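You operate a simulated robot arm through the tools that you are given. There is no shell and no other tool. Be economical: measure what you need, move in short steps, check, and stop when the job is done.

You are at the controls of a simulated two-armed robot. One attempt, no reset.

## Task
Sleeve the worn green die, clip it, leave it on the small table.
Fine: checker off first (a live one loses its zero); hold checker and sleeve while you work key and clip.

The check looks at the end state, three seconds after you hand in, the way a careful person would. Anything else that was tipped, shoved, dropped, spilled or broken makes it a failure.

## Robot
Two 7-joint arms with two-finger parallel grippers on one trunk, on a base that drives. Base frame: it is fixed to the floor where the robot stands at the start and does not move with it; the origin is under the middle of the robot, x ahead of it, y to its left, z up. Units: mm, rad, N and s.
The left shoulder is at the start at [60, 143, 926], the right one opposite. With the tool pointing down near the work surface each hand reaches from about 300 to 720 mm from the robot's upright axis, wherever it stands, measured 20 degrees to its own side. Places, roughly: checker key [500, 0, 900]; grey sleeve [600, 400, 900]; sleeve clip [600, 300, 1000]; top of the small plywood table [1200, -1000, 800]; rack keeper [600, -300, 1000]. Payload 1.57 kg a hand.
The tool frame of a hand sits at the grasp point between the pads (the TCP): z along the fingers, y along the line on which they close. The tips reach 30 mm beyond it. The gripper opens to 110 mm. The fingers are 24 mm wide and 12 mm thick; the gripper's body (48 by 112 mm) begins 78 mm behind the TCP.
Orientation is that of the tool frame in the base frame, as a unit quaternion [x, y, z, w]. With the fingers straight down and closing along the base's y, the tool's x points along the base's -x, its y along +y and its z along -z.

## Interface
- The arms move only by the tool servo_tool. It takes "left_deltas", "right_deltas" or both (then of equal length, played together; a hand with none holds still); each is a list of rows, each a list of 3 entries, a list of its own where there are three numbers: the shift along the tool's x, y, z in units of 100 mm (1.0 is 100 mm), then the turn, a rotation vector about the tool's x, y, z in units of 120 degrees (1.0 is 120 degrees), then the gripper command, from -1 (fully open) to 1 (shut), values between in proportion. In form: [[[dx, dy, dz], [wx, wy, wz], fingers], ...]. A call has 1 to 20 rows; each row is the pose to reach, as a shift and turn from the pose commanded when the call began, along the tool's axes at that moment. A call with a number of a shift or a turn outside -1 to 1 is refused whole. Each row takes 0.2 s and may step no farther than 50 mm and 0.15 rad from the row before; otherwise, or with a gripper value out of range, the whole call is refused. A pose out of reach is approached as far as the arm can. The call stops where the force on the tool passes 70 N (or 10 N more than at its start, if that is more) or the arm is blocked; 0.2 s more then pass. Each finger travels about 45 mm/s and halts on what it meets, pressing with about 43 N; the grip force reading is that of the motor and also rises with nothing between the fingers. The clock runs only during rows and for 0.2 s after the last one: add rows that repeat a pose to give the fingers time. The reply holds the time, the measured pose of the TCP, the force on the tool along the base axes, the opening and the grip force, in the units named above and with some noise.
- Cameras (640 x 400 px; columns grow to the right, rows downward): "scene" is now at [53.2, 7.1, 1553.6]; the picture's right is [0.09, -1.00, 0.00], its down [-0.74, -0.07, -0.67] and it looks along [0.67, 0.06, -0.74] (base axes); focal length 271 px, centre (320, 200). "left" rides on the left gripper at [70, -16, -141] in its tool frame; the picture's right is [0.23, 0.97, 0.00], its down [-0.86, 0.20, -0.48] and it looks along [-0.47, 0.11, 0.88] (tool axes); focal length 222 px, centre (320, 200). "right" rides on the right gripper at [70, 16, -141] in its tool frame; the picture's right is [-0.23, 0.97, 0.00], its down [-0.86, -0.20, -0.48] and it looks along [-0.47, -0.11, 0.88] (tool axes); focal length 222 px, centre (320, 200). There is no depth. A picture from a camera that has moved, and an enlarged one, comes with that camera's place and axes in the base frame and with its lens. The place of the scene camera against the robot may be out by one fixed shift of up to 18 mm in any direction.
- get_image(camera): a new picture of that camera. No time passes.
- move_column(by): slides the trunk up (or, below 0, down) by that many mm; the arms and the scene camera ride with it, the base frame stays. It gives what a move gives, with no picture.
- drive_base(legs): drives the robot by 1 to 6 legs, each [ahead, left, turn to the left] in mm, mm and rad, along the robot's own axes; the way and the turn of a leg run together, so that a leg with both is an arc; at most 1500 mm and 3.142 rad a leg. The arms and the cameras ride along, it lands a little off, and it stops where it bumps. It gives what a move gives.
- pan_tilt(pan, tilt): turns the head with the scene camera to pan (to the left, within 1.501 rad either way) and tilt (down, from -0.506 to 1.204), counted from straight ahead of the robot. It gives what a move gives.
- enlarge(camera, box): a new picture of the part [left, top, right, bottom] of that camera's present view, enlarged. No time passes.
- hand_in(): hands the job in; it is judged then, once.

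Go step by step. Nothing tells you exact positions but the pictures and the camera data: compare them with the known pose of the tool, close in by small moves and look again before you grip or let go. The budget is 120 turns and 108 pictures, counting those below and the enlarged ones. Unless the task says otherwise, let go and move clear before handing in, and close with one line.

The tools are called after ">>>" by a JSON object that holds its "fn" and its "kwargs". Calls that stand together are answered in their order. servo_tool: Moves the arms, as the interface text tells. Its arguments: {"type":"object","properties":{"left_deltas":{"type":"array"},"right_deltas":{"type":"array"}},"required":[]} The other tools are called the same way: move_column (by) slides the trunk up or down; drive_base (legs) drives the base; pan_tilt (pan, tilt) turns the head that bears the scene camera; get_image (camera) takes a picture; enlarge (camera, box) takes an enlarged picture of a part of a camera's view; hand_in () hands the job in.

At the start:

```text
time_s: 0.0
left_position: [416.7, 302.8, 999.7]
left_orientation: [0.0, 1.0, 0.001, 0.0]
left_ft_force: [0.2, 1.2, 0.2]
left_finger_gap: 110.0
left_grasp_force: 0.1
right_position: [492.7, -59.4, 998.6]
right_orientation: [0.0, 1.0, -0.001, -0.001]
right_ft_force: [0.3, 0.1, -0.9]
right_finger_gap: 110.5
right_grasp_force: 0.0
trunk travel left (down, up): [-525.0, 65.0]
robot x, y, heading: [0.2, -1.1, -0.005]
head pan, tilt: [0.094, 0.833]
```

scene: 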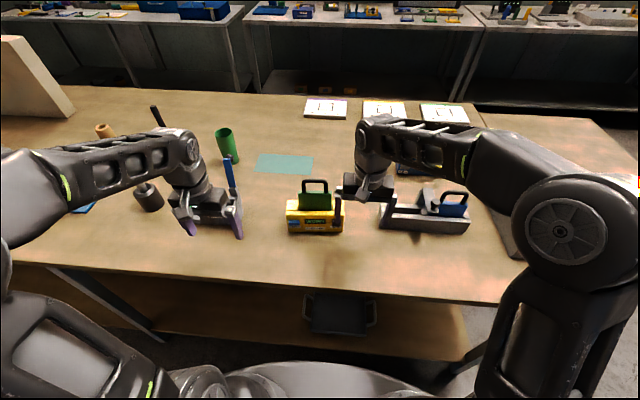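
right: 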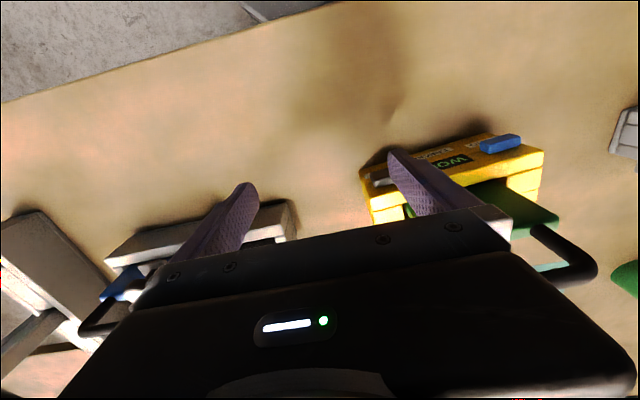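
left: 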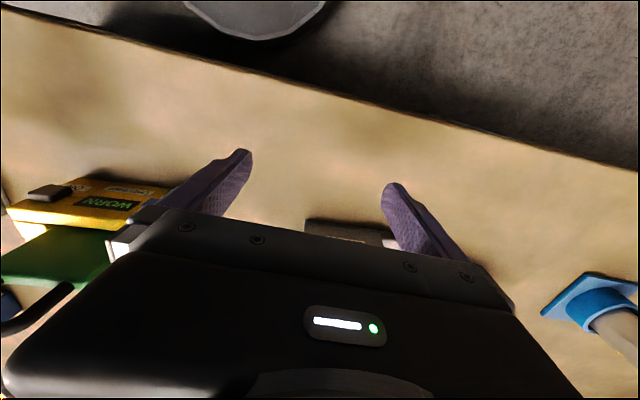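

I see a yellow checker reading "WORN" with a green die standing in it, a rack with a blue die to the right, and green and brown pieces at the left. I'll look at these closer first.

>>> {"fn": "enlarge", "kwargs": {"camera": "scene", "box": [240, 140, 400, 240]}}

>>> {"fn": "enlarge", "kwargs": {"camera": "scene", "box": [60, 90, 260, 220]}}

>>> {"fn": "enlarge", "kwargs": {"camera": "scene", "box": [290, 80, 530, 240]}}

```text
4.00 times, centred on (320, 190) of scene
camera zoom: at [53.2, 7.1, 1553.6], right [0.09, -1.0, 0.0], down [-0.74, -0.07, -0.67], along [0.67, 0.06, -0.74], focal length 1084 px, centre (320, 240)
```

zoom: 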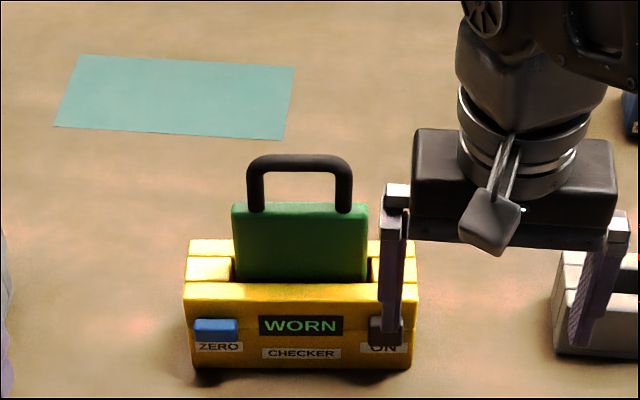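

```text
3.08 times, centred on (160, 155) of scene
camera zoom: at [53.2, 7.1, 1553.6], right [0.09, -1.0, 0.0], down [-0.74, -0.07, -0.67], along [0.67, 0.06, -0.74], focal length 834 px, centre (812, 338)
```

zoom: 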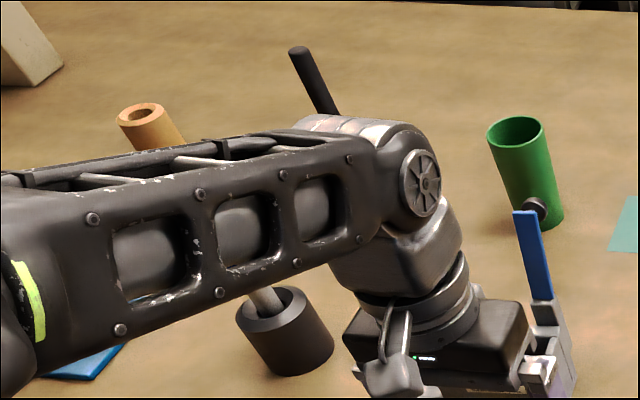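

```text
2.50 times, centred on (410, 160) of scene
camera zoom: at [53.2, 7.1, 1553.6], right [0.09, -1.0, 0.0], down [-0.74, -0.07, -0.67], along [0.67, 0.06, -0.74], focal length 677 px, centre (95, 300)
```

zoom: 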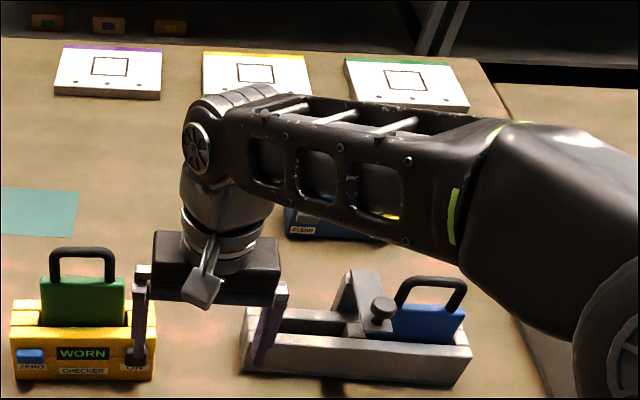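

The left arm covers the sleeve and clip area. I'll raise the left hand and look again.

>>> {"fn": "servo_tool", "kwargs": {"left_deltas": [[[0.3, 0, -0.35], [0, 0, 0], -1], [[0.6, 0, -0.7], [0, 0, 0], -1], [[0.9, 0, -1.0], [0, 0, 0], -1]]}}

>>> {"fn": "get_image", "kwargs": {"camera": "scene"}}

>>> {"fn": "get_image", "kwargs": {"camera": "left"}}

```text
time_s: 0.8
left_position: [327.5, 301.5, 1100.8]
left_orientation: [0.0, 1.0, 0.0, 0.0]
left_ft_force: [0.2, -0.3, -0.1]
left_finger_gap: 109.8
left_grasp_force: 0.1
right_position: [493.0, -59.0, 999.9]
right_orientation: [0.001, 1.0, 0.0, 0.001]
right_ft_force: [-0.2, 0.2, 0.3]
right_finger_gap: 110.0
right_grasp_force: 0.0
trunk travel left (down, up): [-525.0, 65.0]
robot x, y, heading: [2.2, 2.5, 0.003]
head pan, tilt: [0.094, 0.833]
```

```text
101 pictures are left
camera scene: at [51.9, 6.7, 1553.7], right [0.09, -1.0, 0.0], down [-0.74, -0.07, -0.67], along [0.67, 0.06, -0.74], focal length 271 px, centre (320, 200)
```

scene: 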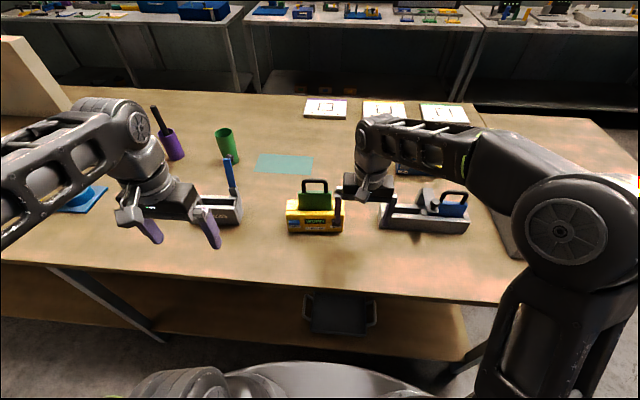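

```text
100 pictures are left
camera left: at [257.8, 284.4, 1242.7], right [-0.23, 0.97, 0.0], down [0.86, 0.2, 0.48], along [0.47, 0.11, -0.88], focal length 222 px, centre (320, 200)
```

left: 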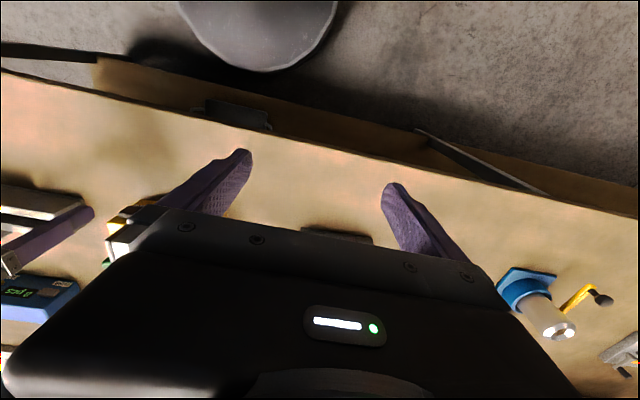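

The grey box with the blue plate is near (600, 300). I'll swing the left hand further out of the way.

>>> {"fn": "servo_tool", "kwargs": {"left_deltas": [[[0.2, 0.4, 0], [0, 0, 0], -1], [[0.4, 0.8, 0], [0, 0, 0], -1], [[0.5, 1.0, 0], [0, 0, 0], -1]]}}

>>> {"fn": "servo_tool", "kwargs": {"left_deltas": [[[0.2, 0.4, 0], [0, 0, 0], -1], [[0.4, 0.8, 0], [0, 0, 0], -1], [[0.5, 1.0, 0], [0, 0, 0], -1]]}}

>>> {"fn": "get_image", "kwargs": {"camera": "scene"}}

>>> {"fn": "enlarge", "kwargs": {"camera": "scene", "box": [140, 90, 300, 240]}}

```text
time_s: 1.6
left_position: [277.9, 401.2, 1098.9]
left_orientation: [0.0, 1.0, 0.001, 0.0]
left_ft_force: [-0.4, -0.3, 0.4]
left_finger_gap: 110.2
left_grasp_force: 0.1
right_position: [491.8, -58.6, 999.2]
right_orientation: [-0.001, 1.0, 0.0, 0.0]
right_ft_force: [-0.6, 0.0, 0.1]
right_finger_gap: 109.7
right_grasp_force: 0.1
trunk travel left (down, up): [-525.0, 65.0]
robot x, y, heading: [-3.7, 0.6, 0.0]
head pan, tilt: [0.094, 0.833]
```

```text
time_s: 2.4
left_position: [228.2, 499.6, 1096.2]
left_orientation: [-0.001, 1.0, -0.001, 0.0]
left_ft_force: [-1.2, 0.0, 0.3]
left_finger_gap: 110.0
left_grasp_force: 0.1
right_position: [492.9, -58.8, 999.7]
right_orientation: [0.0, 1.0, 0.0, 0.0]
right_ft_force: [0.1, 0.4, 0.0]
right_finger_gap: 110.0
right_grasp_force: 0.0
trunk travel left (down, up): [-525.0, 65.0]
robot x, y, heading: [-0.3, 2.7, -0.002]
head pan, tilt: [0.094, 0.833]
```

```text
99 pictures are left
camera scene: at [53.1, 7.3, 1553.6], right [0.09, -1.0, 0.0], down [-0.74, -0.07, -0.67], along [0.67, 0.06, -0.74], focal length 271 px, centre (320, 200)
```

scene: 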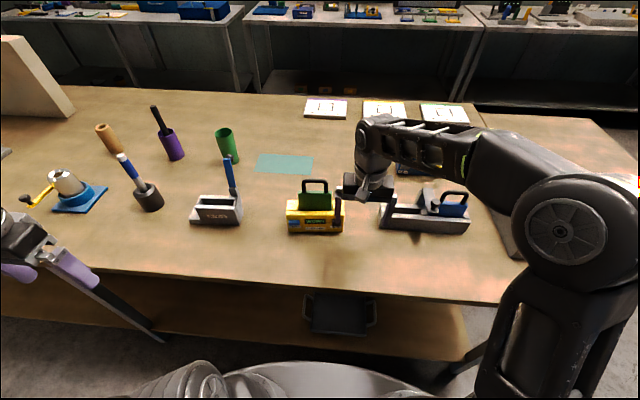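

```text
2.67 times, centred on (220, 165) of scene
camera zoom: at [53.1, 7.3, 1553.6], right [0.09, -1.0, 0.0], down [-0.74, -0.07, -0.67], along [0.67, 0.06, -0.74], focal length 722 px, centre (587, 293)
```

zoom: 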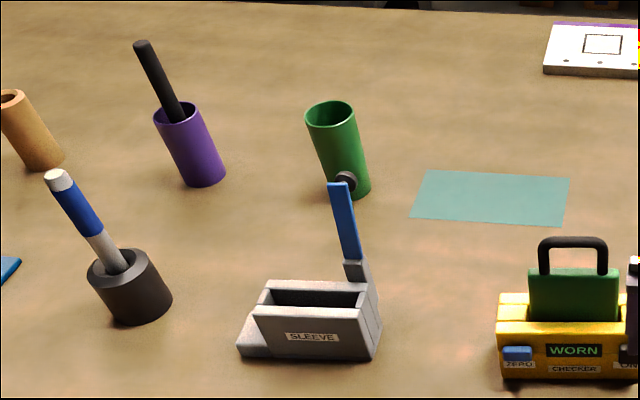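

The sleeve is the grey box with an upright blue lever (clip), at about (567, 391). The checker is at about (555, 65). I'll bring the right hand over the checker for a close view.

>>> {"fn": "servo_tool", "kwargs": {"right_deltas": [[[0, 0, -0.5], [0, 0, 0], -1], [[0, 0, -1.0], [0, 0, 0], -1], [[0.25, 0.4, -1.0], [0, 0, 0], -1], [[0.5, 0.8, -1.0], [0, 0, 0], -1]]}}

>>> {"fn": "get_image", "kwargs": {"camera": "right"}}

>>> {"fn": "get_image", "kwargs": {"camera": "scene"}}

```text
time_s: 3.4
left_position: [228.2, 499.1, 1097.1]
left_orientation: [0.0, 1.0, -0.001, 0.0]
left_ft_force: [0.3, 0.3, 0.4]
left_finger_gap: 109.9
left_grasp_force: 0.0
right_position: [444.6, 22.1, 1099.4]
right_orientation: [0.0, 1.0, 0.0, 0.0]
right_ft_force: [-0.7, 0.4, -0.1]
right_finger_gap: 110.1
right_grasp_force: 0.1
right hand out of reach, approached as far as the arm can: row 2
trunk travel left (down, up): [-525.0, 65.0]
robot x, y, heading: [3.7, -2.7, 0.001]
head pan, tilt: [0.094, 0.833]
```

```text
97 pictures are left
camera right: at [375.4, 40.3, 1241.9], right [0.23, 0.97, 0.0], down [0.86, -0.2, 0.48], along [0.47, -0.11, -0.88], focal length 222 px, centre (320, 200)
```

right: 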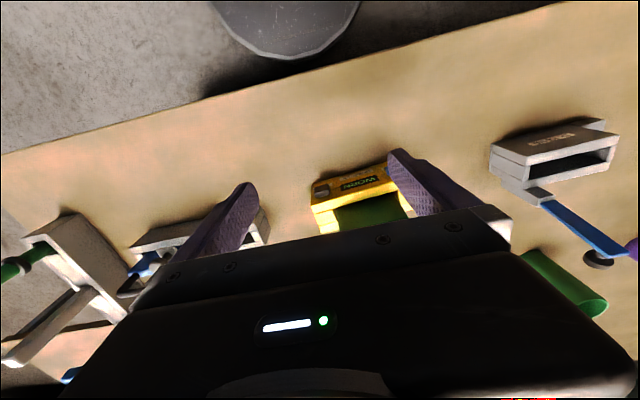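

```text
96 pictures are left
camera scene: at [52.9, 8.4, 1553.6], right [0.09, -1.0, 0.0], down [-0.74, -0.07, -0.67], along [0.67, 0.06, -0.74], focal length 271 px, centre (320, 200)
```

scene: 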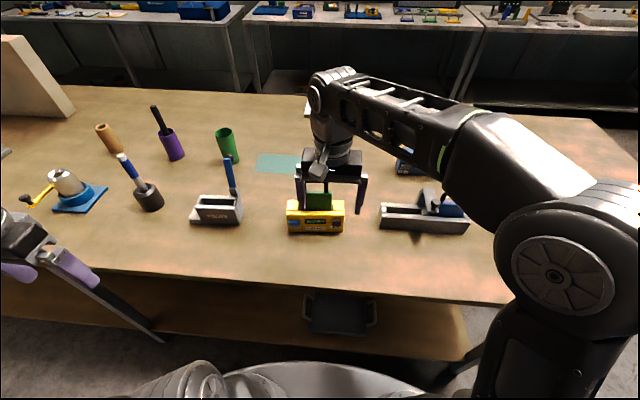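

Now both the checker and the sleeve are visible from the right hand camera. I'll enlarge details.

>>> {"fn": "enlarge", "kwargs": {"camera": "right", "box": [280, 130, 440, 240]}}

>>> {"fn": "enlarge", "kwargs": {"camera": "right", "box": [480, 100, 640, 280]}}

>>> {"fn": "enlarge", "kwargs": {"camera": "scene", "box": [270, 170, 370, 240]}}

>>> {"fn": "enlarge", "kwargs": {"camera": "scene", "box": [170, 145, 270, 235]}}

```text
3.64 times, centred on (360, 185) of right
camera zoom: at [375.4, 40.3, 1241.9], right [0.23, 0.97, 0.0], down [0.86, -0.2, 0.48], along [0.47, -0.11, -0.88], focal length 808 px, centre (174, 254)
```

zoom: 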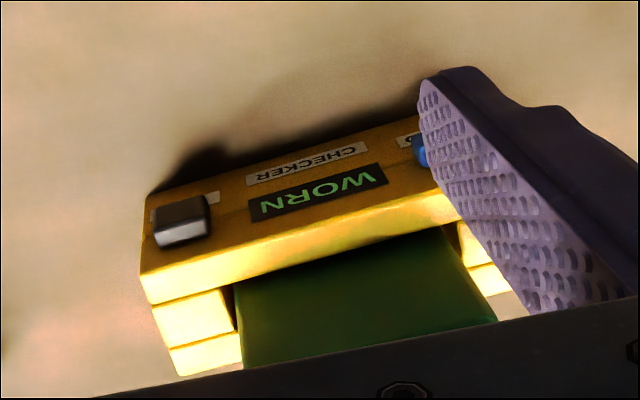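

```text
2.22 times, centred on (560, 190) of right
camera zoom: at [375.4, 40.3, 1241.9], right [0.23, 0.97, 0.0], down [0.86, -0.2, 0.48], along [0.47, -0.11, -0.88], focal length 494 px, centre (-213, 222)
```

zoom: 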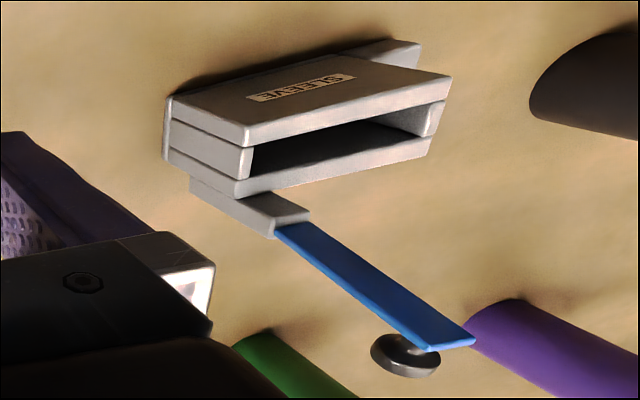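

```text
5.71 times, centred on (320, 205) of scene
camera zoom: at [52.9, 8.4, 1553.6], right [0.09, -1.0, 0.0], down [-0.74, -0.07, -0.67], along [0.67, 0.06, -0.74], focal length 1548 px, centre (320, 171)
```

zoom: 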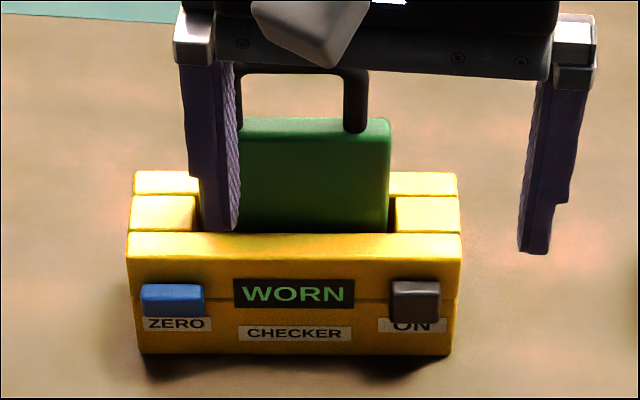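

```text
4.44 times, centred on (220, 190) of scene
camera zoom: at [52.9, 8.4, 1553.6], right [0.09, -1.0, 0.0], down [-0.74, -0.07, -0.67], along [0.67, 0.06, -0.74], focal length 1204 px, centre (764, 244)
```

zoom: 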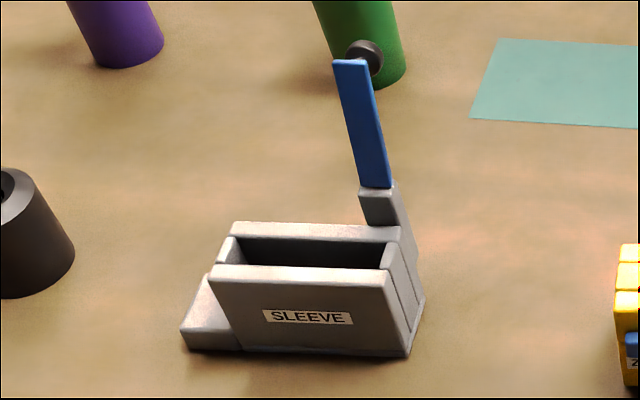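

The key is a raised block over the "ON" label; the clip is a lever hinged at the sleeve's right rear, with a knob on its back. I'll look at the rack's keeper, which seems to be built similarly.

>>> {"fn": "enlarge", "kwargs": {"camera": "scene", "box": [370, 170, 480, 240]}}

>>> {"fn": "enlarge", "kwargs": {"camera": "right", "box": [0, 190, 280, 390]}}

```text
5.71 times, centred on (425, 205) of scene
camera zoom: at [52.9, 8.4, 1553.6], right [0.09, -1.0, 0.0], down [-0.74, -0.07, -0.67], along [0.67, 0.06, -0.74], focal length 1548 px, centre (-280, 171)
```

zoom: 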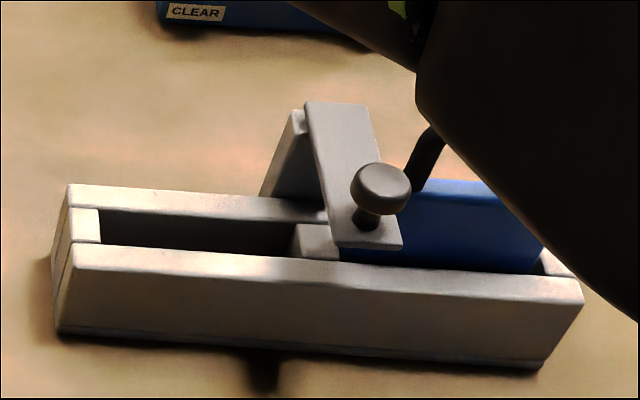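

```text
2.00 times, centred on (140, 290) of right
camera zoom: at [375.4, 40.3, 1241.9], right [0.23, 0.97, 0.0], down [0.86, -0.2, 0.48], along [0.47, -0.11, -0.88], focal length 444 px, centre (680, 20)
```

zoom: 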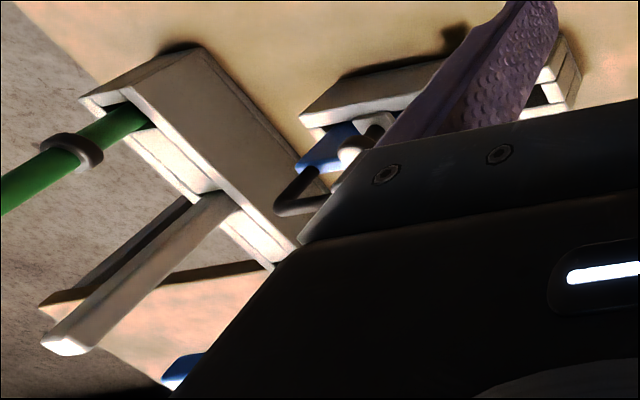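

The rack keeper is a plate hinged behind that folds toward the robot over the slot, knob on top, so the sleeve clip should fold forward the same way. Next I bring the right hand closer for a look at the checker key, and turn the left hand by 90° for holding the checker.

>>> {"fn": "servo_tool", "kwargs": {"right_deltas": [[[0, 0, 0.4], [0, 0, 0], -1], [[-0.2, 0, 0.8], [0, 0, 0], -1], [[-0.5, 0, 1.0], [0, 0, 0], -1], [[-0.75, 0, 1.0], [0, 0, 0], -1]]}}

>>> {"fn": "servo_tool", "kwargs": {"left_deltas": [[[0, 0, 0], [0, 0, 0.07], -1], [[0, 0, 0], [0, 0, 0.14], -1], [[0, 0, 0], [0, 0, 0.21], -1], [[0, 0, 0], [0, 0, 0.28], -1], [[0, 0, 0], [0, 0, 0.35], -1], [[0, 0, 0], [0, 0, 0.42], -1], [[0, 0, 0], [0, 0, 0.49], -1], [[0, 0, 0], [0, 0, 0.56], -1], [[0, 0, 0], [0, 0, 0.63], -1], [[0, 0, 0], [0, 0, 0.7], -1], [[0, 0, 0], [0, 0, 0.75], -1]]}}

>>> {"fn": "get_image", "kwargs": {"camera": "right"}}

```text
time_s: 4.4
left_position: [228.4, 498.3, 1096.8]
left_orientation: [0.0, 1.0, 0.0, 0.001]
left_ft_force: [-0.3, -0.6, 0.7]
left_finger_gap: 110.1
left_grasp_force: 0.1
right_position: [514.5, 24.1, 999.2]
right_orientation: [0.0, 1.0, -0.001, 0.0]
right_ft_force: [-0.6, 1.0, 0.5]
right_finger_gap: 109.9
right_grasp_force: 0.0
trunk travel left (down, up): [-525.0, 65.0]
robot x, y, heading: [3.4, 4.6, -0.001]
head pan, tilt: [0.094, 0.833]
```

```text
time_s: 6.8
left_position: [228.7, 503.7, 1098.2]
left_orientation: [0.707, 0.707, 0.001, 0.0]
left_ft_force: [0.7, 0.8, 0.0]
left_finger_gap: 109.9
left_grasp_force: 0.0
right_position: [515.2, 24.8, 999.8]
right_orientation: [0.0, 1.0, 0.0, 0.0]
right_ft_force: [-0.5, 0.0, 0.3]
right_finger_gap: 110.1
right_grasp_force: 0.0
trunk travel left (down, up): [-525.0, 65.0]
robot x, y, heading: [-0.3, -2.3, 0.002]
head pan, tilt: [0.094, 0.833]
```

```text
89 pictures are left
camera right: at [446.4, 41.2, 1141.1], right [0.23, 0.97, 0.0], down [0.86, -0.2, 0.48], along [0.47, -0.11, -0.88], focal length 222 px, centre (320, 200)
```

right: 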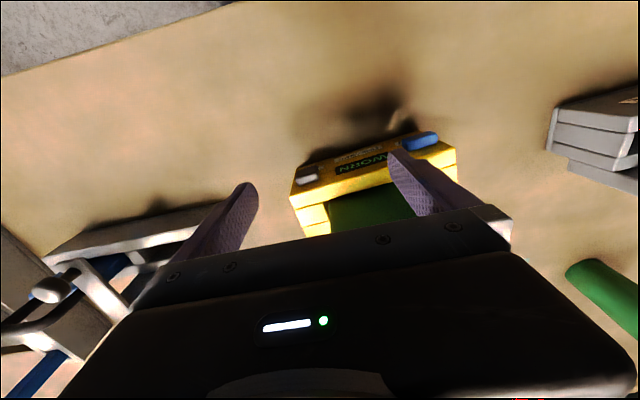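

>>> {"fn": "enlarge", "kwargs": {"camera": "right", "box": [280, 120, 470, 240]}}

>>> {"fn": "enlarge", "kwargs": {"camera": "scene", "box": [280, 185, 350, 240]}}

```text
3.33 times, centred on (375, 180) of right
camera zoom: at [446.4, 41.2, 1141.1], right [0.23, 0.97, 0.0], down [0.86, -0.2, 0.48], along [0.47, -0.11, -0.88], focal length 740 px, centre (137, 267)
```

zoom: 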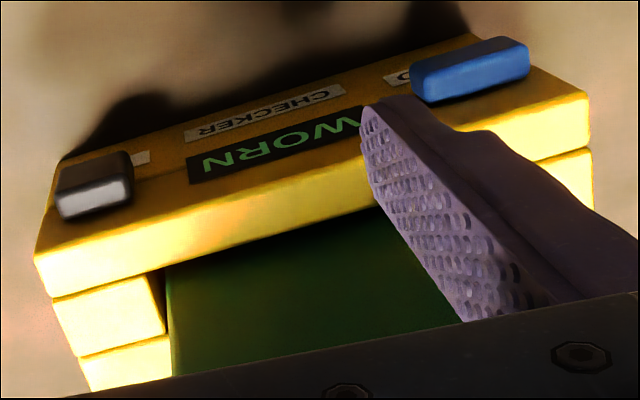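

```text
7.27 times, centred on (315, 212) of scene
camera zoom: at [53.1, 7.1, 1553.6], right [0.09, -1.0, 0.0], down [-0.74, -0.07, -0.67], along [0.67, 0.06, -0.74], focal length 1970 px, centre (356, 109)
```

zoom: 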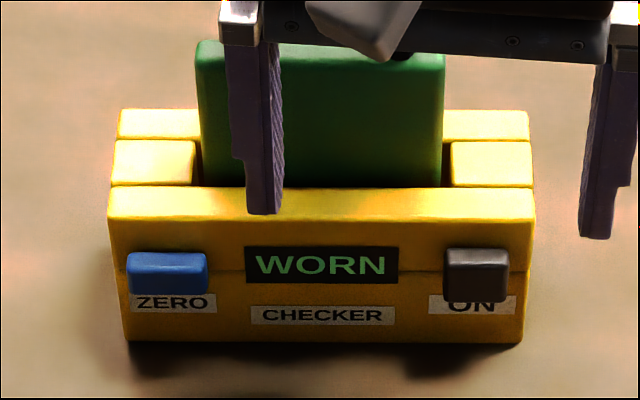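

The key's center is about (540, 5, 905) and the checker's left end is at y≈154. I'll retract the right hand a bit and close it, and bring the left hand over the checker's left end.

>>> {"fn": "servo_tool", "kwargs": {"right_deltas": [[[0.1, -0.1, 0], [0, 0, 0], 0], [[0.25, -0.2, 0], [0, 0, 0], 1], [[0.25, -0.2, 0], [0, 0, 0], 1], [[0.25, -0.2, 0], [0, 0, 0], 1], [[0.25, -0.2, 0], [0, 0, 0], 1], [[0.25, -0.2, 0], [0, 0, 0], 1]]}}

>>> {"fn": "servo_tool", "kwargs": {"left_deltas": [[[-0.4, 0.2, 0], [0, 0, 0], -1], [[-0.8, 0.4, 0], [0, 0, 0], -1], [[-1.0, 0.5, 0], [0, 0, 0], -1]]}}

>>> {"fn": "servo_tool", "kwargs": {"left_deltas": [[[-0.4, 0.2, 0], [0, 0, 0], -1], [[-0.8, 0.4, 0], [0, 0, 0], -1], [[-1.0, 0.5, 0], [0, 0, 0], -1]]}}

>>> {"fn": "servo_tool", "kwargs": {"left_deltas": [[[-0.4, 0.2, 0], [0, 0, 0], -1], [[-0.8, 0.4, 0], [0, 0, 0], -1], [[-1.0, 0.8, 0], [0, 0, 0], -1]]}}

>>> {"fn": "servo_tool", "kwargs": {"left_deltas": [[[-0.3, 0.4, 0], [0, 0, 0], -1], [[-0.6, 0.8, 0], [0, 0, 0], -1], [[-0.66, 1.0, 0], [0, 0, 0], -1]]}}

>>> {"fn": "get_image", "kwargs": {"camera": "scene"}}

>>> {"fn": "get_image", "kwargs": {"camera": "left"}}

```text
time_s: 8.2
left_position: [228.1, 504.6, 1099.9]
left_orientation: [0.707, 0.707, 0.001, 0.0]
left_ft_force: [0.3, 0.8, -0.7]
left_finger_gap: 110.0
left_grasp_force: 0.0
right_position: [493.0, 4.3, 997.9]
right_orientation: [0.001, 1.0, 0.0, 0.0]
right_ft_force: [-0.3, -0.1, -0.4]
right_finger_gap: 0.0
right_grasp_force: 7.1
trunk travel left (down, up): [-525.0, 65.0]
robot x, y, heading: [-0.3, -0.6, 0.004]
head pan, tilt: [0.094, 0.833]
```

```text
time_s: 9.0
left_position: [279.5, 404.9, 1100.9]
left_orientation: [0.708, 0.707, -0.001, 0.0]
left_ft_force: [1.0, 0.1, 0.7]
left_finger_gap: 110.1
left_grasp_force: 0.1
right_position: [492.8, 3.8, 998.1]
right_orientation: [0.001, 1.0, 0.0, 0.0]
right_ft_force: [0.0, 0.7, 0.5]
right_finger_gap: 0.0
right_grasp_force: 20.7
trunk travel left (down, up): [-525.0, 65.0]
robot x, y, heading: [4.2, -0.3, -0.005]
head pan, tilt: [0.094, 0.833]
```

```text
time_s: 9.8
left_position: [327.4, 301.2, 1103.4]
left_orientation: [0.707, 0.707, 0.0, 0.0]
left_ft_force: [0.1, -0.2, -0.5]
left_finger_gap: 109.9
left_grasp_force: 0.1
right_position: [494.2, 3.8, 998.4]
right_orientation: [0.0, 1.0, 0.0, -0.001]
right_ft_force: [-1.1, -0.4, -0.8]
right_finger_gap: 0.1
right_grasp_force: 21.4
trunk travel left (down, up): [-525.0, 65.0]
robot x, y, heading: [-2.4, -0.6, -0.008]
head pan, tilt: [0.094, 0.833]
```

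```text
time_s: 10.6
left_position: [408.2, 203.3, 1102.4]
left_orientation: [0.707, 0.707, -0.001, -0.001]
left_ft_force: [-0.8, 0.0, 0.0]
left_finger_gap: 110.3
left_grasp_force: 0.0
right_position: [495.8, 3.8, 998.7]
right_orientation: [0.0, 1.0, 0.0, -0.001]
right_ft_force: [0.1, 0.1, -0.1]
right_finger_gap: 0.0
right_grasp_force: 21.0
trunk travel left (down, up): [-525.0, 65.0]
robot x, y, heading: [-3.7, 3.0, 0.001]
head pan, tilt: [0.094, 0.833]
```

```text
time_s: 11.4
left_position: [508.5, 135.3, 1098.8]
left_orientation: [0.708, 0.706, 0.001, 0.0]
left_ft_force: [-0.5, -0.1, -0.5]
left_finger_gap: 110.0
left_grasp_force: 0.0
right_position: [493.3, 4.4, 997.3]
right_orientation: [-0.001, 1.0, 0.0, 0.0]
right_ft_force: [0.6, 0.4, 0.3]
right_finger_gap: 0.1
right_grasp_force: 21.0
trunk travel left (down, up): [-525.0, 65.0]
robot x, y, heading: [1.8, -1.1, 0.002]
head pan, tilt: [0.094, 0.833]
```

```text
86 pictures are left
camera scene: at [53.8, 6.8, 1553.6], right [0.09, -1.0, 0.0], down [-0.74, -0.07, -0.67], along [0.67, 0.06, -0.74], focal length 271 px, centre (320, 200)
```

scene: 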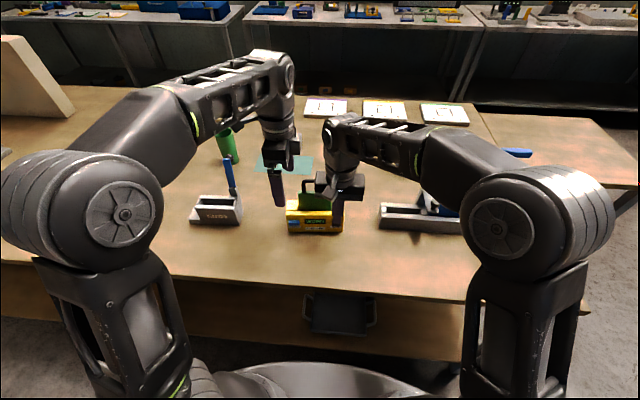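

```text
85 pictures are left
camera left: at [492.7, 204.4, 1241.2], right [0.97, 0.23, 0.0], down [0.2, -0.86, 0.48], along [0.11, -0.47, -0.88], focal length 222 px, centre (320, 200)
```

left: 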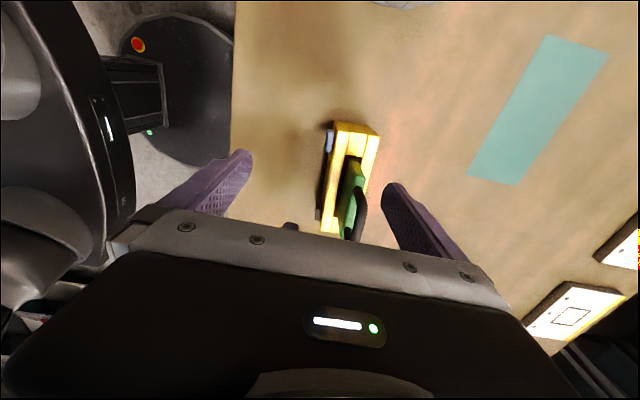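

The left camera now gives a good end-on view of the checker.

>>> {"fn": "enlarge", "kwargs": {"camera": "left", "box": [290, 100, 410, 250]}}

```text
2.67 times, centred on (350, 175) of left
camera zoom: at [492.7, 204.4, 1241.2], right [0.97, 0.23, 0.0], down [0.2, -0.86, 0.48], along [0.11, -0.47, -0.88], focal length 592 px, centre (240, 267)
```

zoom: 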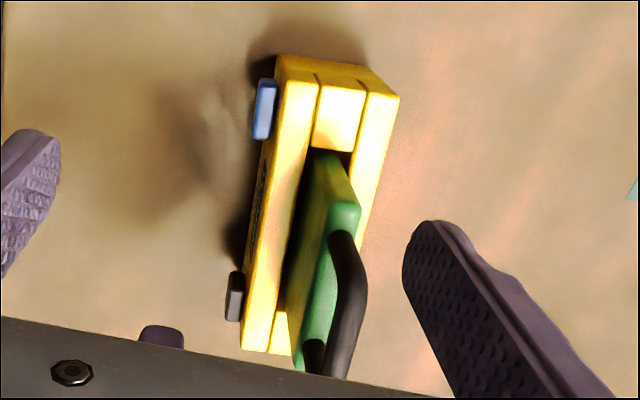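

The checker is turned by about 0.1 rad (left end nearer to me); its left end middle is about (561, 154), top z≈926. I'll put the left hand over its left end, turned to match, and check.

>>> {"fn": "servo_tool", "kwargs": {"left_deltas": [[[0.02, 0.3, 0], [0, 0, -0.048], -1], [[0.045, 0.54, 0.3], [0, 0, -0.048], -1], [[0.045, 0.54, 0.7], [0, 0, -0.048], -1], [[0.045, 0.54, 0.9], [0, 0, -0.048], -1]]}}

>>> {"fn": "get_image", "kwargs": {"camera": "left"}}

>>> {"fn": "enlarge", "kwargs": {"camera": "scene", "box": [250, 150, 370, 240]}}

```text
time_s: 12.4
left_position: [564.9, 142.0, 1008.0]
left_orientation: [0.67, 0.743, 0.001, 0.001]
left_ft_force: [0.0, -0.2, 0.3]
left_finger_gap: 110.1
left_grasp_force: 0.1
left hand out of reach, approached as far as the arm can: row 1
right_position: [494.1, 3.7, 998.1]
right_orientation: [0.0, 1.0, 0.0, 0.001]
right_ft_force: [0.5, 0.9, 0.4]
right_finger_gap: 0.2
right_grasp_force: 21.1
trunk travel left (down, up): [-525.0, 65.0]
robot x, y, heading: [0.1, 0.5, -0.003]
head pan, tilt: [0.094, 0.833]
```

```text
83 pictures are left
camera left: at [541.9, 209.7, 1149.9], right [0.95, 0.32, 0.0], down [0.28, -0.83, 0.48], along [0.15, -0.45, -0.88], focal length 222 px, centre (320, 200)
```

left: 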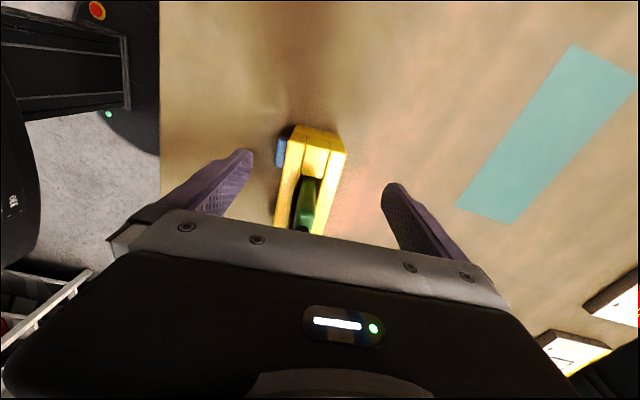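

```text
4.44 times, centred on (310, 195) of scene
camera zoom: at [54.1, 7.1, 1553.6], right [0.09, -1.0, 0.0], down [-0.74, -0.07, -0.67], along [0.67, 0.06, -0.74], focal length 1204 px, centre (364, 222)
```

zoom: 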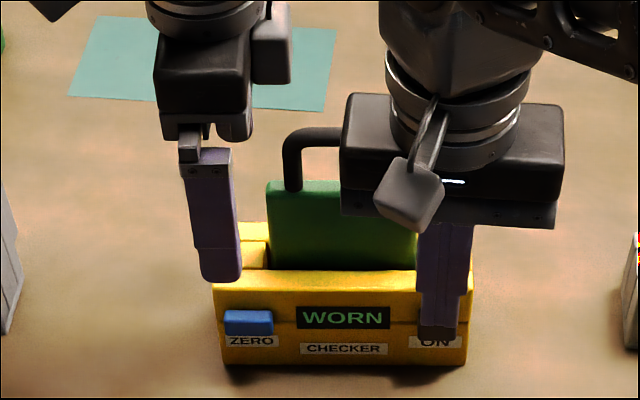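

The hand sits about 5 mm too far ahead; I'll correct and go down so the tips are just below the checker's top rim, above the ZERO button.

>>> {"fn": "servo_tool", "kwargs": {"left_deltas": [[[0, -0.05, 0.2], [0, 0, 0], -1], [[0, -0.05, 0.4], [0, 0, 0], -1], [[0, -0.05, 0.58], [0, 0, 0], -1]]}}

>>> {"fn": "get_image", "kwargs": {"camera": "left"}}

>>> {"fn": "enlarge", "kwargs": {"camera": "scene", "box": [270, 170, 350, 240]}}

```text
time_s: 13.2
left_position: [559.0, 140.4, 963.5]
left_orientation: [0.67, 0.743, 0.005, 0.01]
left_ft_force: [0.5, 7.6, 64.0]
left_finger_gap: 110.1
left_grasp_force: 0.0
right_position: [488.7, 4.8, 1002.4]
right_orientation: [0.0, 1.0, 0.0, 0.003]
right_ft_force: [-0.2, 0.5, 0.8]
right_finger_gap: 0.0
right_grasp_force: 21.2
trunk travel left (down, up): [-525.0, 65.0]
robot x, y, heading: [2.8, 1.8, 0.003]
head pan, tilt: [0.094, 0.833]
```

```text
81 pictures are left
camera left: at [533.1, 208.6, 1103.8], right [0.94, 0.33, 0.02], down [0.28, -0.83, 0.49], along [0.18, -0.46, -0.87], focal length 222 px, centre (320, 200)
```

left: 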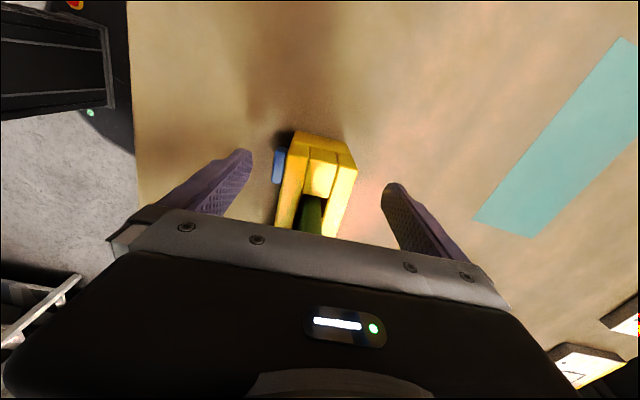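

```text
5.71 times, centred on (310, 205) of scene
camera zoom: at [46.8, 7.2, 1555.3], right [0.09, -1.0, 0.0], down [-0.73, -0.07, -0.68], along [0.67, 0.06, -0.74], focal length 1548 px, centre (377, 171)
```

zoom: 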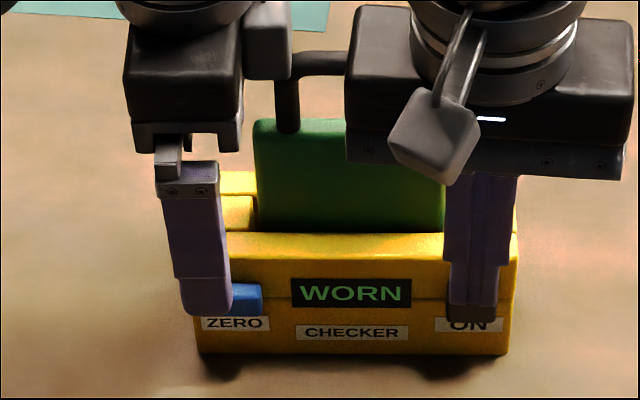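

I touched something at 64 N: most likely the housing on the inner side of the left gripper came down on the die's handle. I'll back straight up and look.

>>> {"fn": "servo_tool", "kwargs": {"left_deltas": [[[0, 0, -0.2], [0, 0, 0], -1], [[0, 0, -0.5], [0, 0, 0], -1]]}}

>>> {"fn": "get_image", "kwargs": {"camera": "left"}}

>>> {"fn": "enlarge", "kwargs": {"camera": "scene", "box": [260, 160, 360, 240]}}

```text
time_s: 13.8
left_position: [555.2, 142.1, 999.3]
left_orientation: [0.67, 0.742, -0.001, -0.002]
left_ft_force: [-0.3, -0.7, -0.5]
left_finger_gap: 110.2
left_grasp_force: 0.2
right_position: [491.5, 5.5, 998.4]
right_orientation: [0.0, 1.0, -0.001, 0.0]
right_ft_force: [-0.1, 0.5, 0.4]
right_finger_gap: 0.3
right_grasp_force: 21.3
trunk travel left (down, up): [-525.0, 65.0]
robot x, y, heading: [0.6, -0.7, -0.002]
head pan, tilt: [0.094, 0.833]
```

```text
79 pictures are left
camera left: at [533.1, 209.2, 1141.5], right [0.95, 0.32, 0.0], down [0.29, -0.83, 0.48], along [0.15, -0.45, -0.88], focal length 222 px, centre (320, 200)
```

left: 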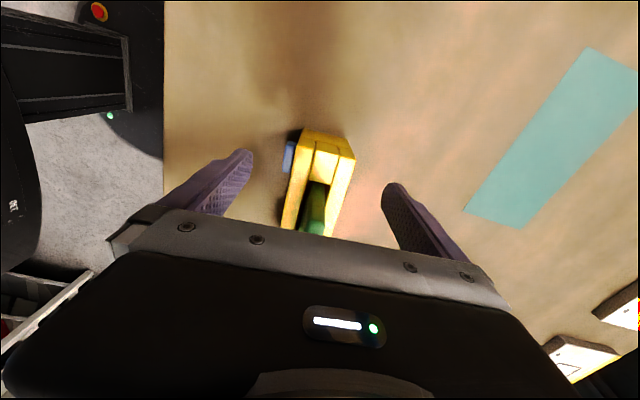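

```text
5.00 times, centred on (310, 200) of scene
camera zoom: at [52.4, 6.8, 1553.2], right [0.09, -1.0, 0.0], down [-0.74, -0.07, -0.67], along [0.67, 0.06, -0.74], focal length 1354 px, centre (370, 200)
```

zoom: 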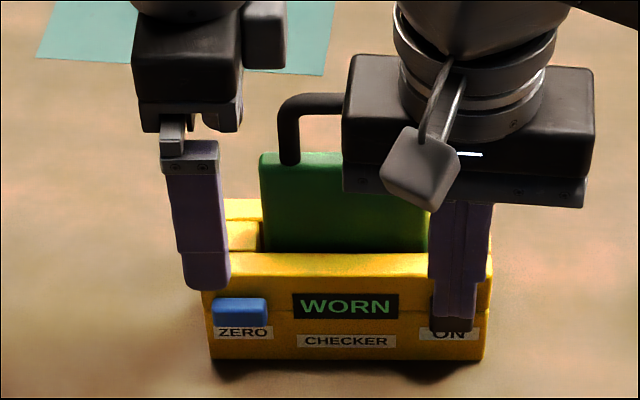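

Nothing moved. I'll tilt the left hand outward by 30° so its housing clears the handle.

>>> {"fn": "servo_tool", "kwargs": {"left_deltas": [[[0.05, 0, -0.05], [0, -0.07, 0], -1], [[0.1, 0.01, -0.05], [0, -0.14, 0], -1], [[0.15, 0.02, -0.05], [0, -0.2, 0], -1], [[0.17, 0.03, 0], [0, -0.25, 0], -1], [[0.17, 0.03, 0.15], [0, -0.25, 0], -1]]}}

>>> {"fn": "get_image", "kwargs": {"camera": "left"}}

>>> {"fn": "enlarge", "kwargs": {"camera": "scene", "box": [260, 160, 360, 240]}}

```text
time_s: 15.0
left_position: [559.6, 159.0, 987.4]
left_orientation: [0.648, 0.716, -0.174, 0.192]
left_ft_force: [0.4, 0.9, 0.2]
left_finger_gap: 109.8
left_grasp_force: 0.1
right_position: [494.0, 4.9, 996.9]
right_orientation: [0.0, 1.0, 0.0, 0.0]
right_ft_force: [0.5, -0.3, -0.8]
right_finger_gap: 0.1
right_grasp_force: 21.2
trunk travel left (down, up): [-525.0, 65.0]
robot x, y, heading: [-1.2, 2.9, -0.002]
head pan, tilt: [0.094, 0.833]
```

```text
77 pictures are left
camera left: at [529.9, 288.2, 1075.1], right [0.95, 0.29, -0.11], down [0.25, -0.48, 0.84], along [0.19, -0.83, -0.53], focal length 222 px, centre (320, 200)
```

left: 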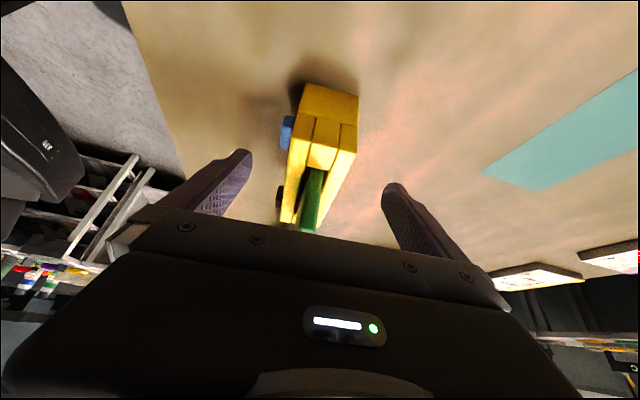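

```text
5.00 times, centred on (310, 200) of scene
camera zoom: at [53.5, 7.0, 1553.6], right [0.09, -1.0, 0.0], down [-0.74, -0.07, -0.67], along [0.67, 0.06, -0.74], focal length 1354 px, centre (370, 200)
```

zoom: 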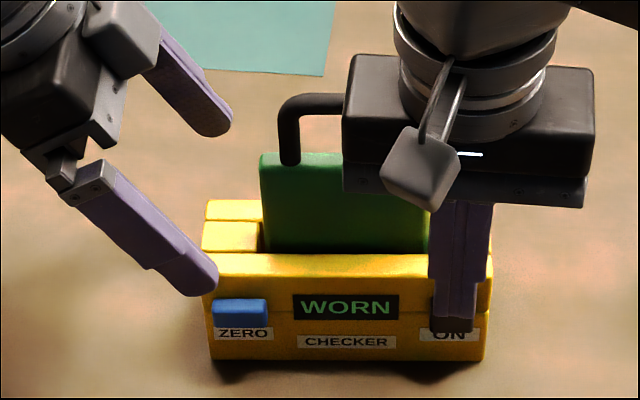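

>>> {"fn": "enlarge", "kwargs": {"camera": "left", "box": [260, 60, 400, 240]}}

```text
2.22 times, centred on (330, 150) of left
camera zoom: at [529.9, 288.2, 1075.1], right [0.95, 0.29, -0.11], down [0.25, -0.48, 0.84], along [0.19, -0.83, -0.53], focal length 494 px, centre (298, 311)
```

zoom: 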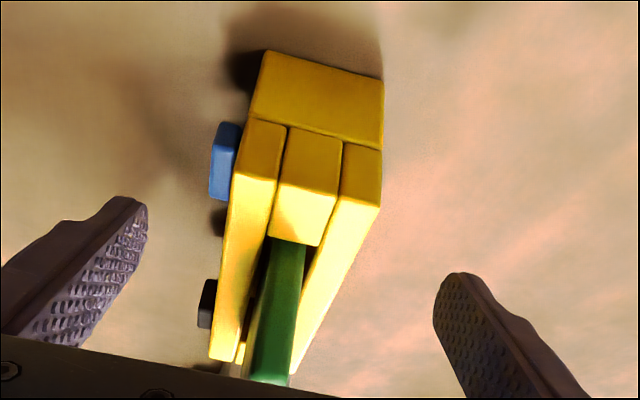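

The checker's top is at z≈933 and its left end middle at about (556, 152). I'll come down to grip the top rim, just above the ZERO button.

>>> {"fn": "servo_tool", "kwargs": {"left_deltas": [[[0.07, -0.02, 0.17], [0, 0, 0], -1], [[0.152, -0.02, 0.344], [0, 0, 0], -1]]}}

>>> {"fn": "enlarge", "kwargs": {"camera": "left", "box": [220, 60, 420, 240]}}

>>> {"fn": "enlarge", "kwargs": {"camera": "scene", "box": [260, 160, 360, 240]}}

```text
time_s: 15.6
left_position: [555.3, 155.5, 948.8]
left_orientation: [0.649, 0.716, -0.174, 0.192]
left_ft_force: [0.0, -0.3, -0.9]
left_finger_gap: 110.1
left_grasp_force: 0.0
right_position: [493.4, 3.9, 997.5]
right_orientation: [0.0, 1.0, 0.0, 0.0]
right_ft_force: [-0.4, 0.1, -0.4]
right_finger_gap: 0.1
right_grasp_force: 21.4
trunk travel left (down, up): [-525.0, 65.0]
robot x, y, heading: [-3.8, 0.6, 0.0]
head pan, tilt: [0.094, 0.833]
```

```text
2.22 times, centred on (320, 150) of left
camera zoom: at [526.6, 284.3, 1037.4], right [0.95, 0.29, -0.11], down [0.25, -0.48, 0.84], along [0.19, -0.83, -0.53], focal length 494 px, centre (320, 311)
```

zoom: 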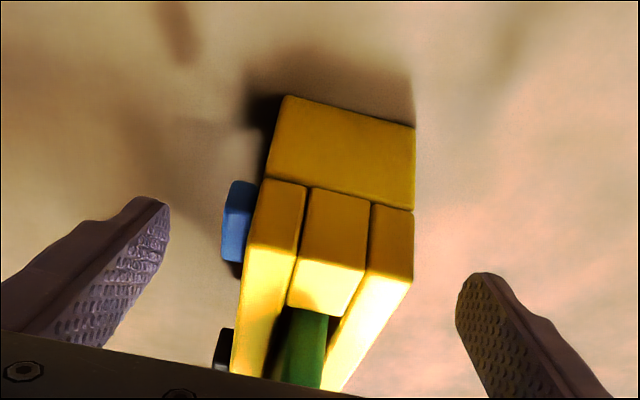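

```text
5.00 times, centred on (310, 200) of scene
camera zoom: at [53.5, 7.1, 1553.6], right [0.09, -1.0, 0.0], down [-0.74, -0.07, -0.67], along [0.67, 0.06, -0.74], focal length 1354 px, centre (370, 200)
```

zoom: 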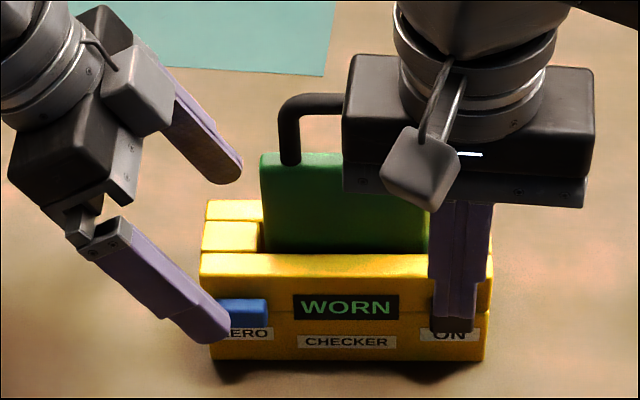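

Aligned within a few mm. I'll close on the checker.

>>> {"fn": "servo_tool", "kwargs": {"left_deltas": [[[0, 0.02, 0], [0, 0, 0], -0.2], [[0, 0.02, 0], [0, 0, 0], 0.2], [[0, 0.02, 0], [0, 0, 0], 1], [[0, 0.02, 0], [0, 0, 0], 1], [[0, 0.02, 0], [0, 0, 0], 1], [[0, 0.02, 0], [0, 0, 0], 1]]}}

>>> {"fn": "enlarge", "kwargs": {"camera": "left", "box": [220, 60, 420, 240]}}

>>> {"fn": "enlarge", "kwargs": {"camera": "scene", "box": [260, 160, 360, 240]}}

```text
time_s: 17.0
left_position: [558.2, 155.2, 949.4]
left_orientation: [0.648, 0.716, -0.174, 0.192]
left_ft_force: [2.9, 0.1, 1.2]
left_finger_gap: 59.8
left_grasp_force: 40.7
right_position: [493.8, 3.7, 997.9]
right_orientation: [0.0, 1.0, 0.0, -0.002]
right_ft_force: [0.3, -0.3, 0.2]
right_finger_gap: 0.2
right_grasp_force: 21.1
trunk travel left (down, up): [-525.0, 65.0]
robot x, y, heading: [1.3, 1.3, -0.004]
head pan, tilt: [0.094, 0.833]
```

```text
2.22 times, centred on (320, 150) of left
camera zoom: at [528.9, 284.5, 1037.4], right [0.95, 0.29, -0.11], down [0.25, -0.48, 0.84], along [0.19, -0.83, -0.53], focal length 494 px, centre (320, 311)
```

zoom: 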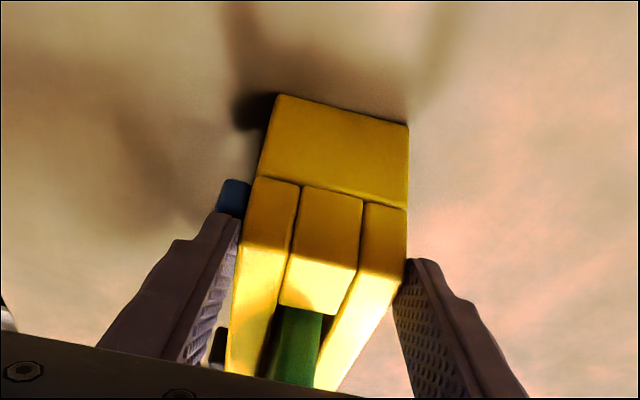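

```text
5.00 times, centred on (310, 200) of scene
camera zoom: at [53.4, 7.1, 1553.6], right [0.09, -1.0, 0.0], down [-0.74, -0.07, -0.67], along [0.67, 0.06, -0.74], focal length 1354 px, centre (370, 200)
```

zoom: 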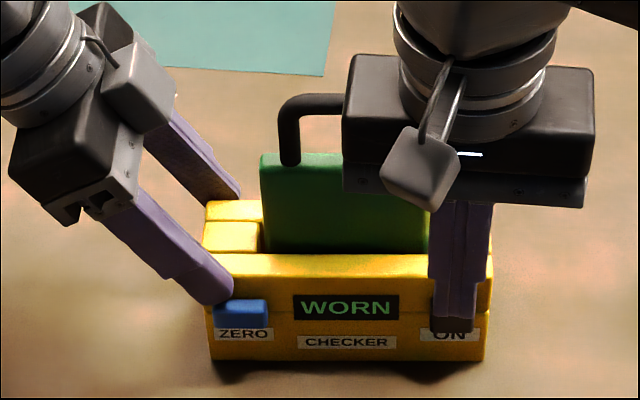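

The checker is held (60 mm, above the ZERO button). Now I lower the closed right fingers in front of the key.

>>> {"fn": "servo_tool", "kwargs": {"right_deltas": [[[0, 0.02, 0.3], [0, 0, 0], 1], [[0, 0.02, 0.6], [0, 0, 0], 1], [[-0.06, 0.02, 0.73], [0, 0, 0], 1]]}}

>>> {"fn": "enlarge", "kwargs": {"camera": "right", "box": [260, 110, 420, 240]}}

>>> {"fn": "enlarge", "kwargs": {"camera": "scene", "box": [290, 180, 370, 250]}}

```text
time_s: 17.8
left_position: [557.2, 156.6, 948.8]
left_orientation: [0.648, 0.716, -0.173, 0.192]
left_ft_force: [1.9, 1.2, 0.5]
left_finger_gap: 59.7
left_grasp_force: 43.2
right_position: [499.9, 3.7, 925.1]
right_orientation: [0.0, 1.0, 0.0, 0.0]
right_ft_force: [0.4, -0.4, 1.0]
right_finger_gap: 0.0
right_grasp_force: 21.5
trunk travel left (down, up): [-525.0, 65.0]
robot x, y, heading: [2.1, 0.1, 0.003]
head pan, tilt: [0.094, 0.833]
```

```text
3.08 times, centred on (340, 175) of right
camera zoom: at [431.3, 21.4, 1066.8], right [0.23, 0.97, 0.0], down [0.85, -0.2, 0.48], along [0.47, -0.11, -0.88], focal length 684 px, centre (258, 277)
```

zoom: 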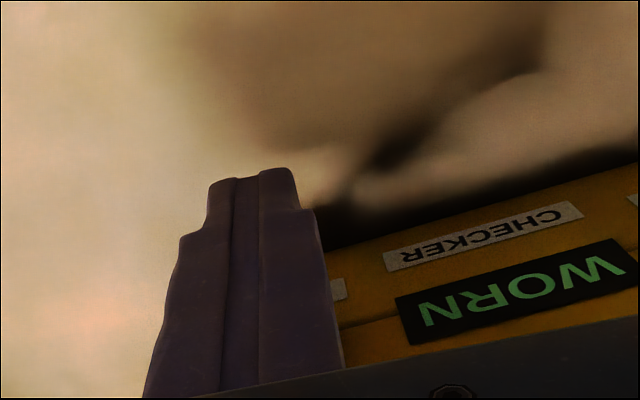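

```text
5.71 times, centred on (330, 215) of scene
camera zoom: at [53.3, 7.1, 1553.6], right [0.09, -1.0, 0.0], down [-0.74, -0.07, -0.67], along [0.67, 0.06, -0.74], focal length 1548 px, centre (263, 114)
```

zoom: 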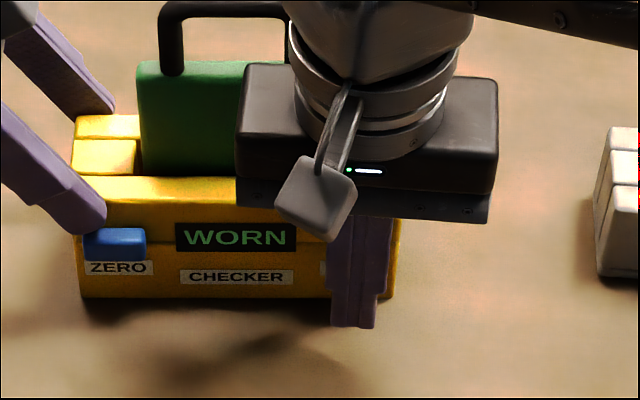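

>>> {"fn": "servo_tool", "kwargs": {"right_deltas": [[[-0.06, -0.01, 0], [0, 0, 0], 1], [[-0.12, -0.01, 0], [0, 0, 0], 1], [[-0.18, -0.01, 0], [0, 0, 0], 1]]}}

>>> {"fn": "servo_tool", "kwargs": {"right_deltas": [[[-0.03, 0, 0], [0, 0, 0], 1], [[-0.06, 0, 0], [0, 0, 0], 1]]}}

>>> {"fn": "enlarge", "kwargs": {"camera": "scene", "box": [270, 180, 350, 240]}}

```text
time_s: 18.6
left_position: [556.5, 156.1, 948.4]
left_orientation: [0.648, 0.716, -0.174, 0.192]
left_ft_force: [1.8, 1.0, 2.5]
left_finger_gap: 59.7
left_grasp_force: 43.2
right_position: [516.7, 3.1, 925.6]
right_orientation: [0.0, 1.0, 0.0, 0.0]
right_ft_force: [-0.1, 0.5, 0.0]
right_finger_gap: 0.1
right_grasp_force: 21.1
trunk travel left (down, up): [-525.0, 65.0]
robot x, y, heading: [-0.9, 3.9, -0.002]
head pan, tilt: [0.094, 0.833]
```

```text
time_s: 19.2
left_position: [557.1, 156.4, 949.4]
left_orientation: [0.648, 0.716, -0.174, 0.191]
left_ft_force: [2.8, 0.7, 1.0]
left_finger_gap: 59.7
left_grasp_force: 42.9
right_position: [522.6, 3.1, 927.3]
right_orientation: [0.0, 1.0, 0.0, 0.0]
right_ft_force: [-3.6, 0.2, 0.9]
right_finger_gap: 0.0
right_grasp_force: 21.1
trunk travel left (down, up): [-525.0, 65.0]
robot x, y, heading: [0.8, -2.2, 0.002]
head pan, tilt: [0.094, 0.833]
```

```text
6.67 times, centred on (310, 210) of scene
camera zoom: at [53.0, 7.1, 1553.6], right [0.09, -1.0, 0.0], down [-0.74, -0.07, -0.67], along [0.67, 0.06, -0.74], focal length 1806 px, centre (387, 133)
```

zoom: 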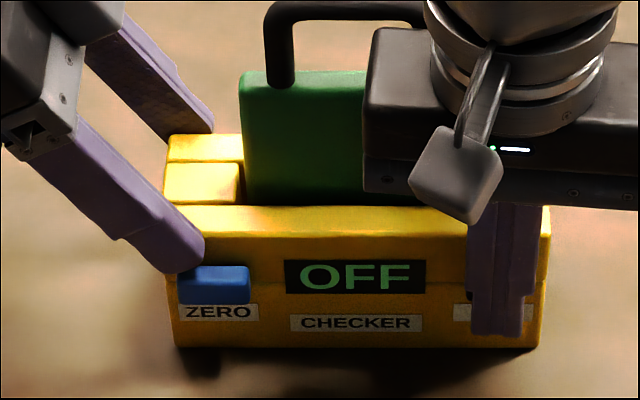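

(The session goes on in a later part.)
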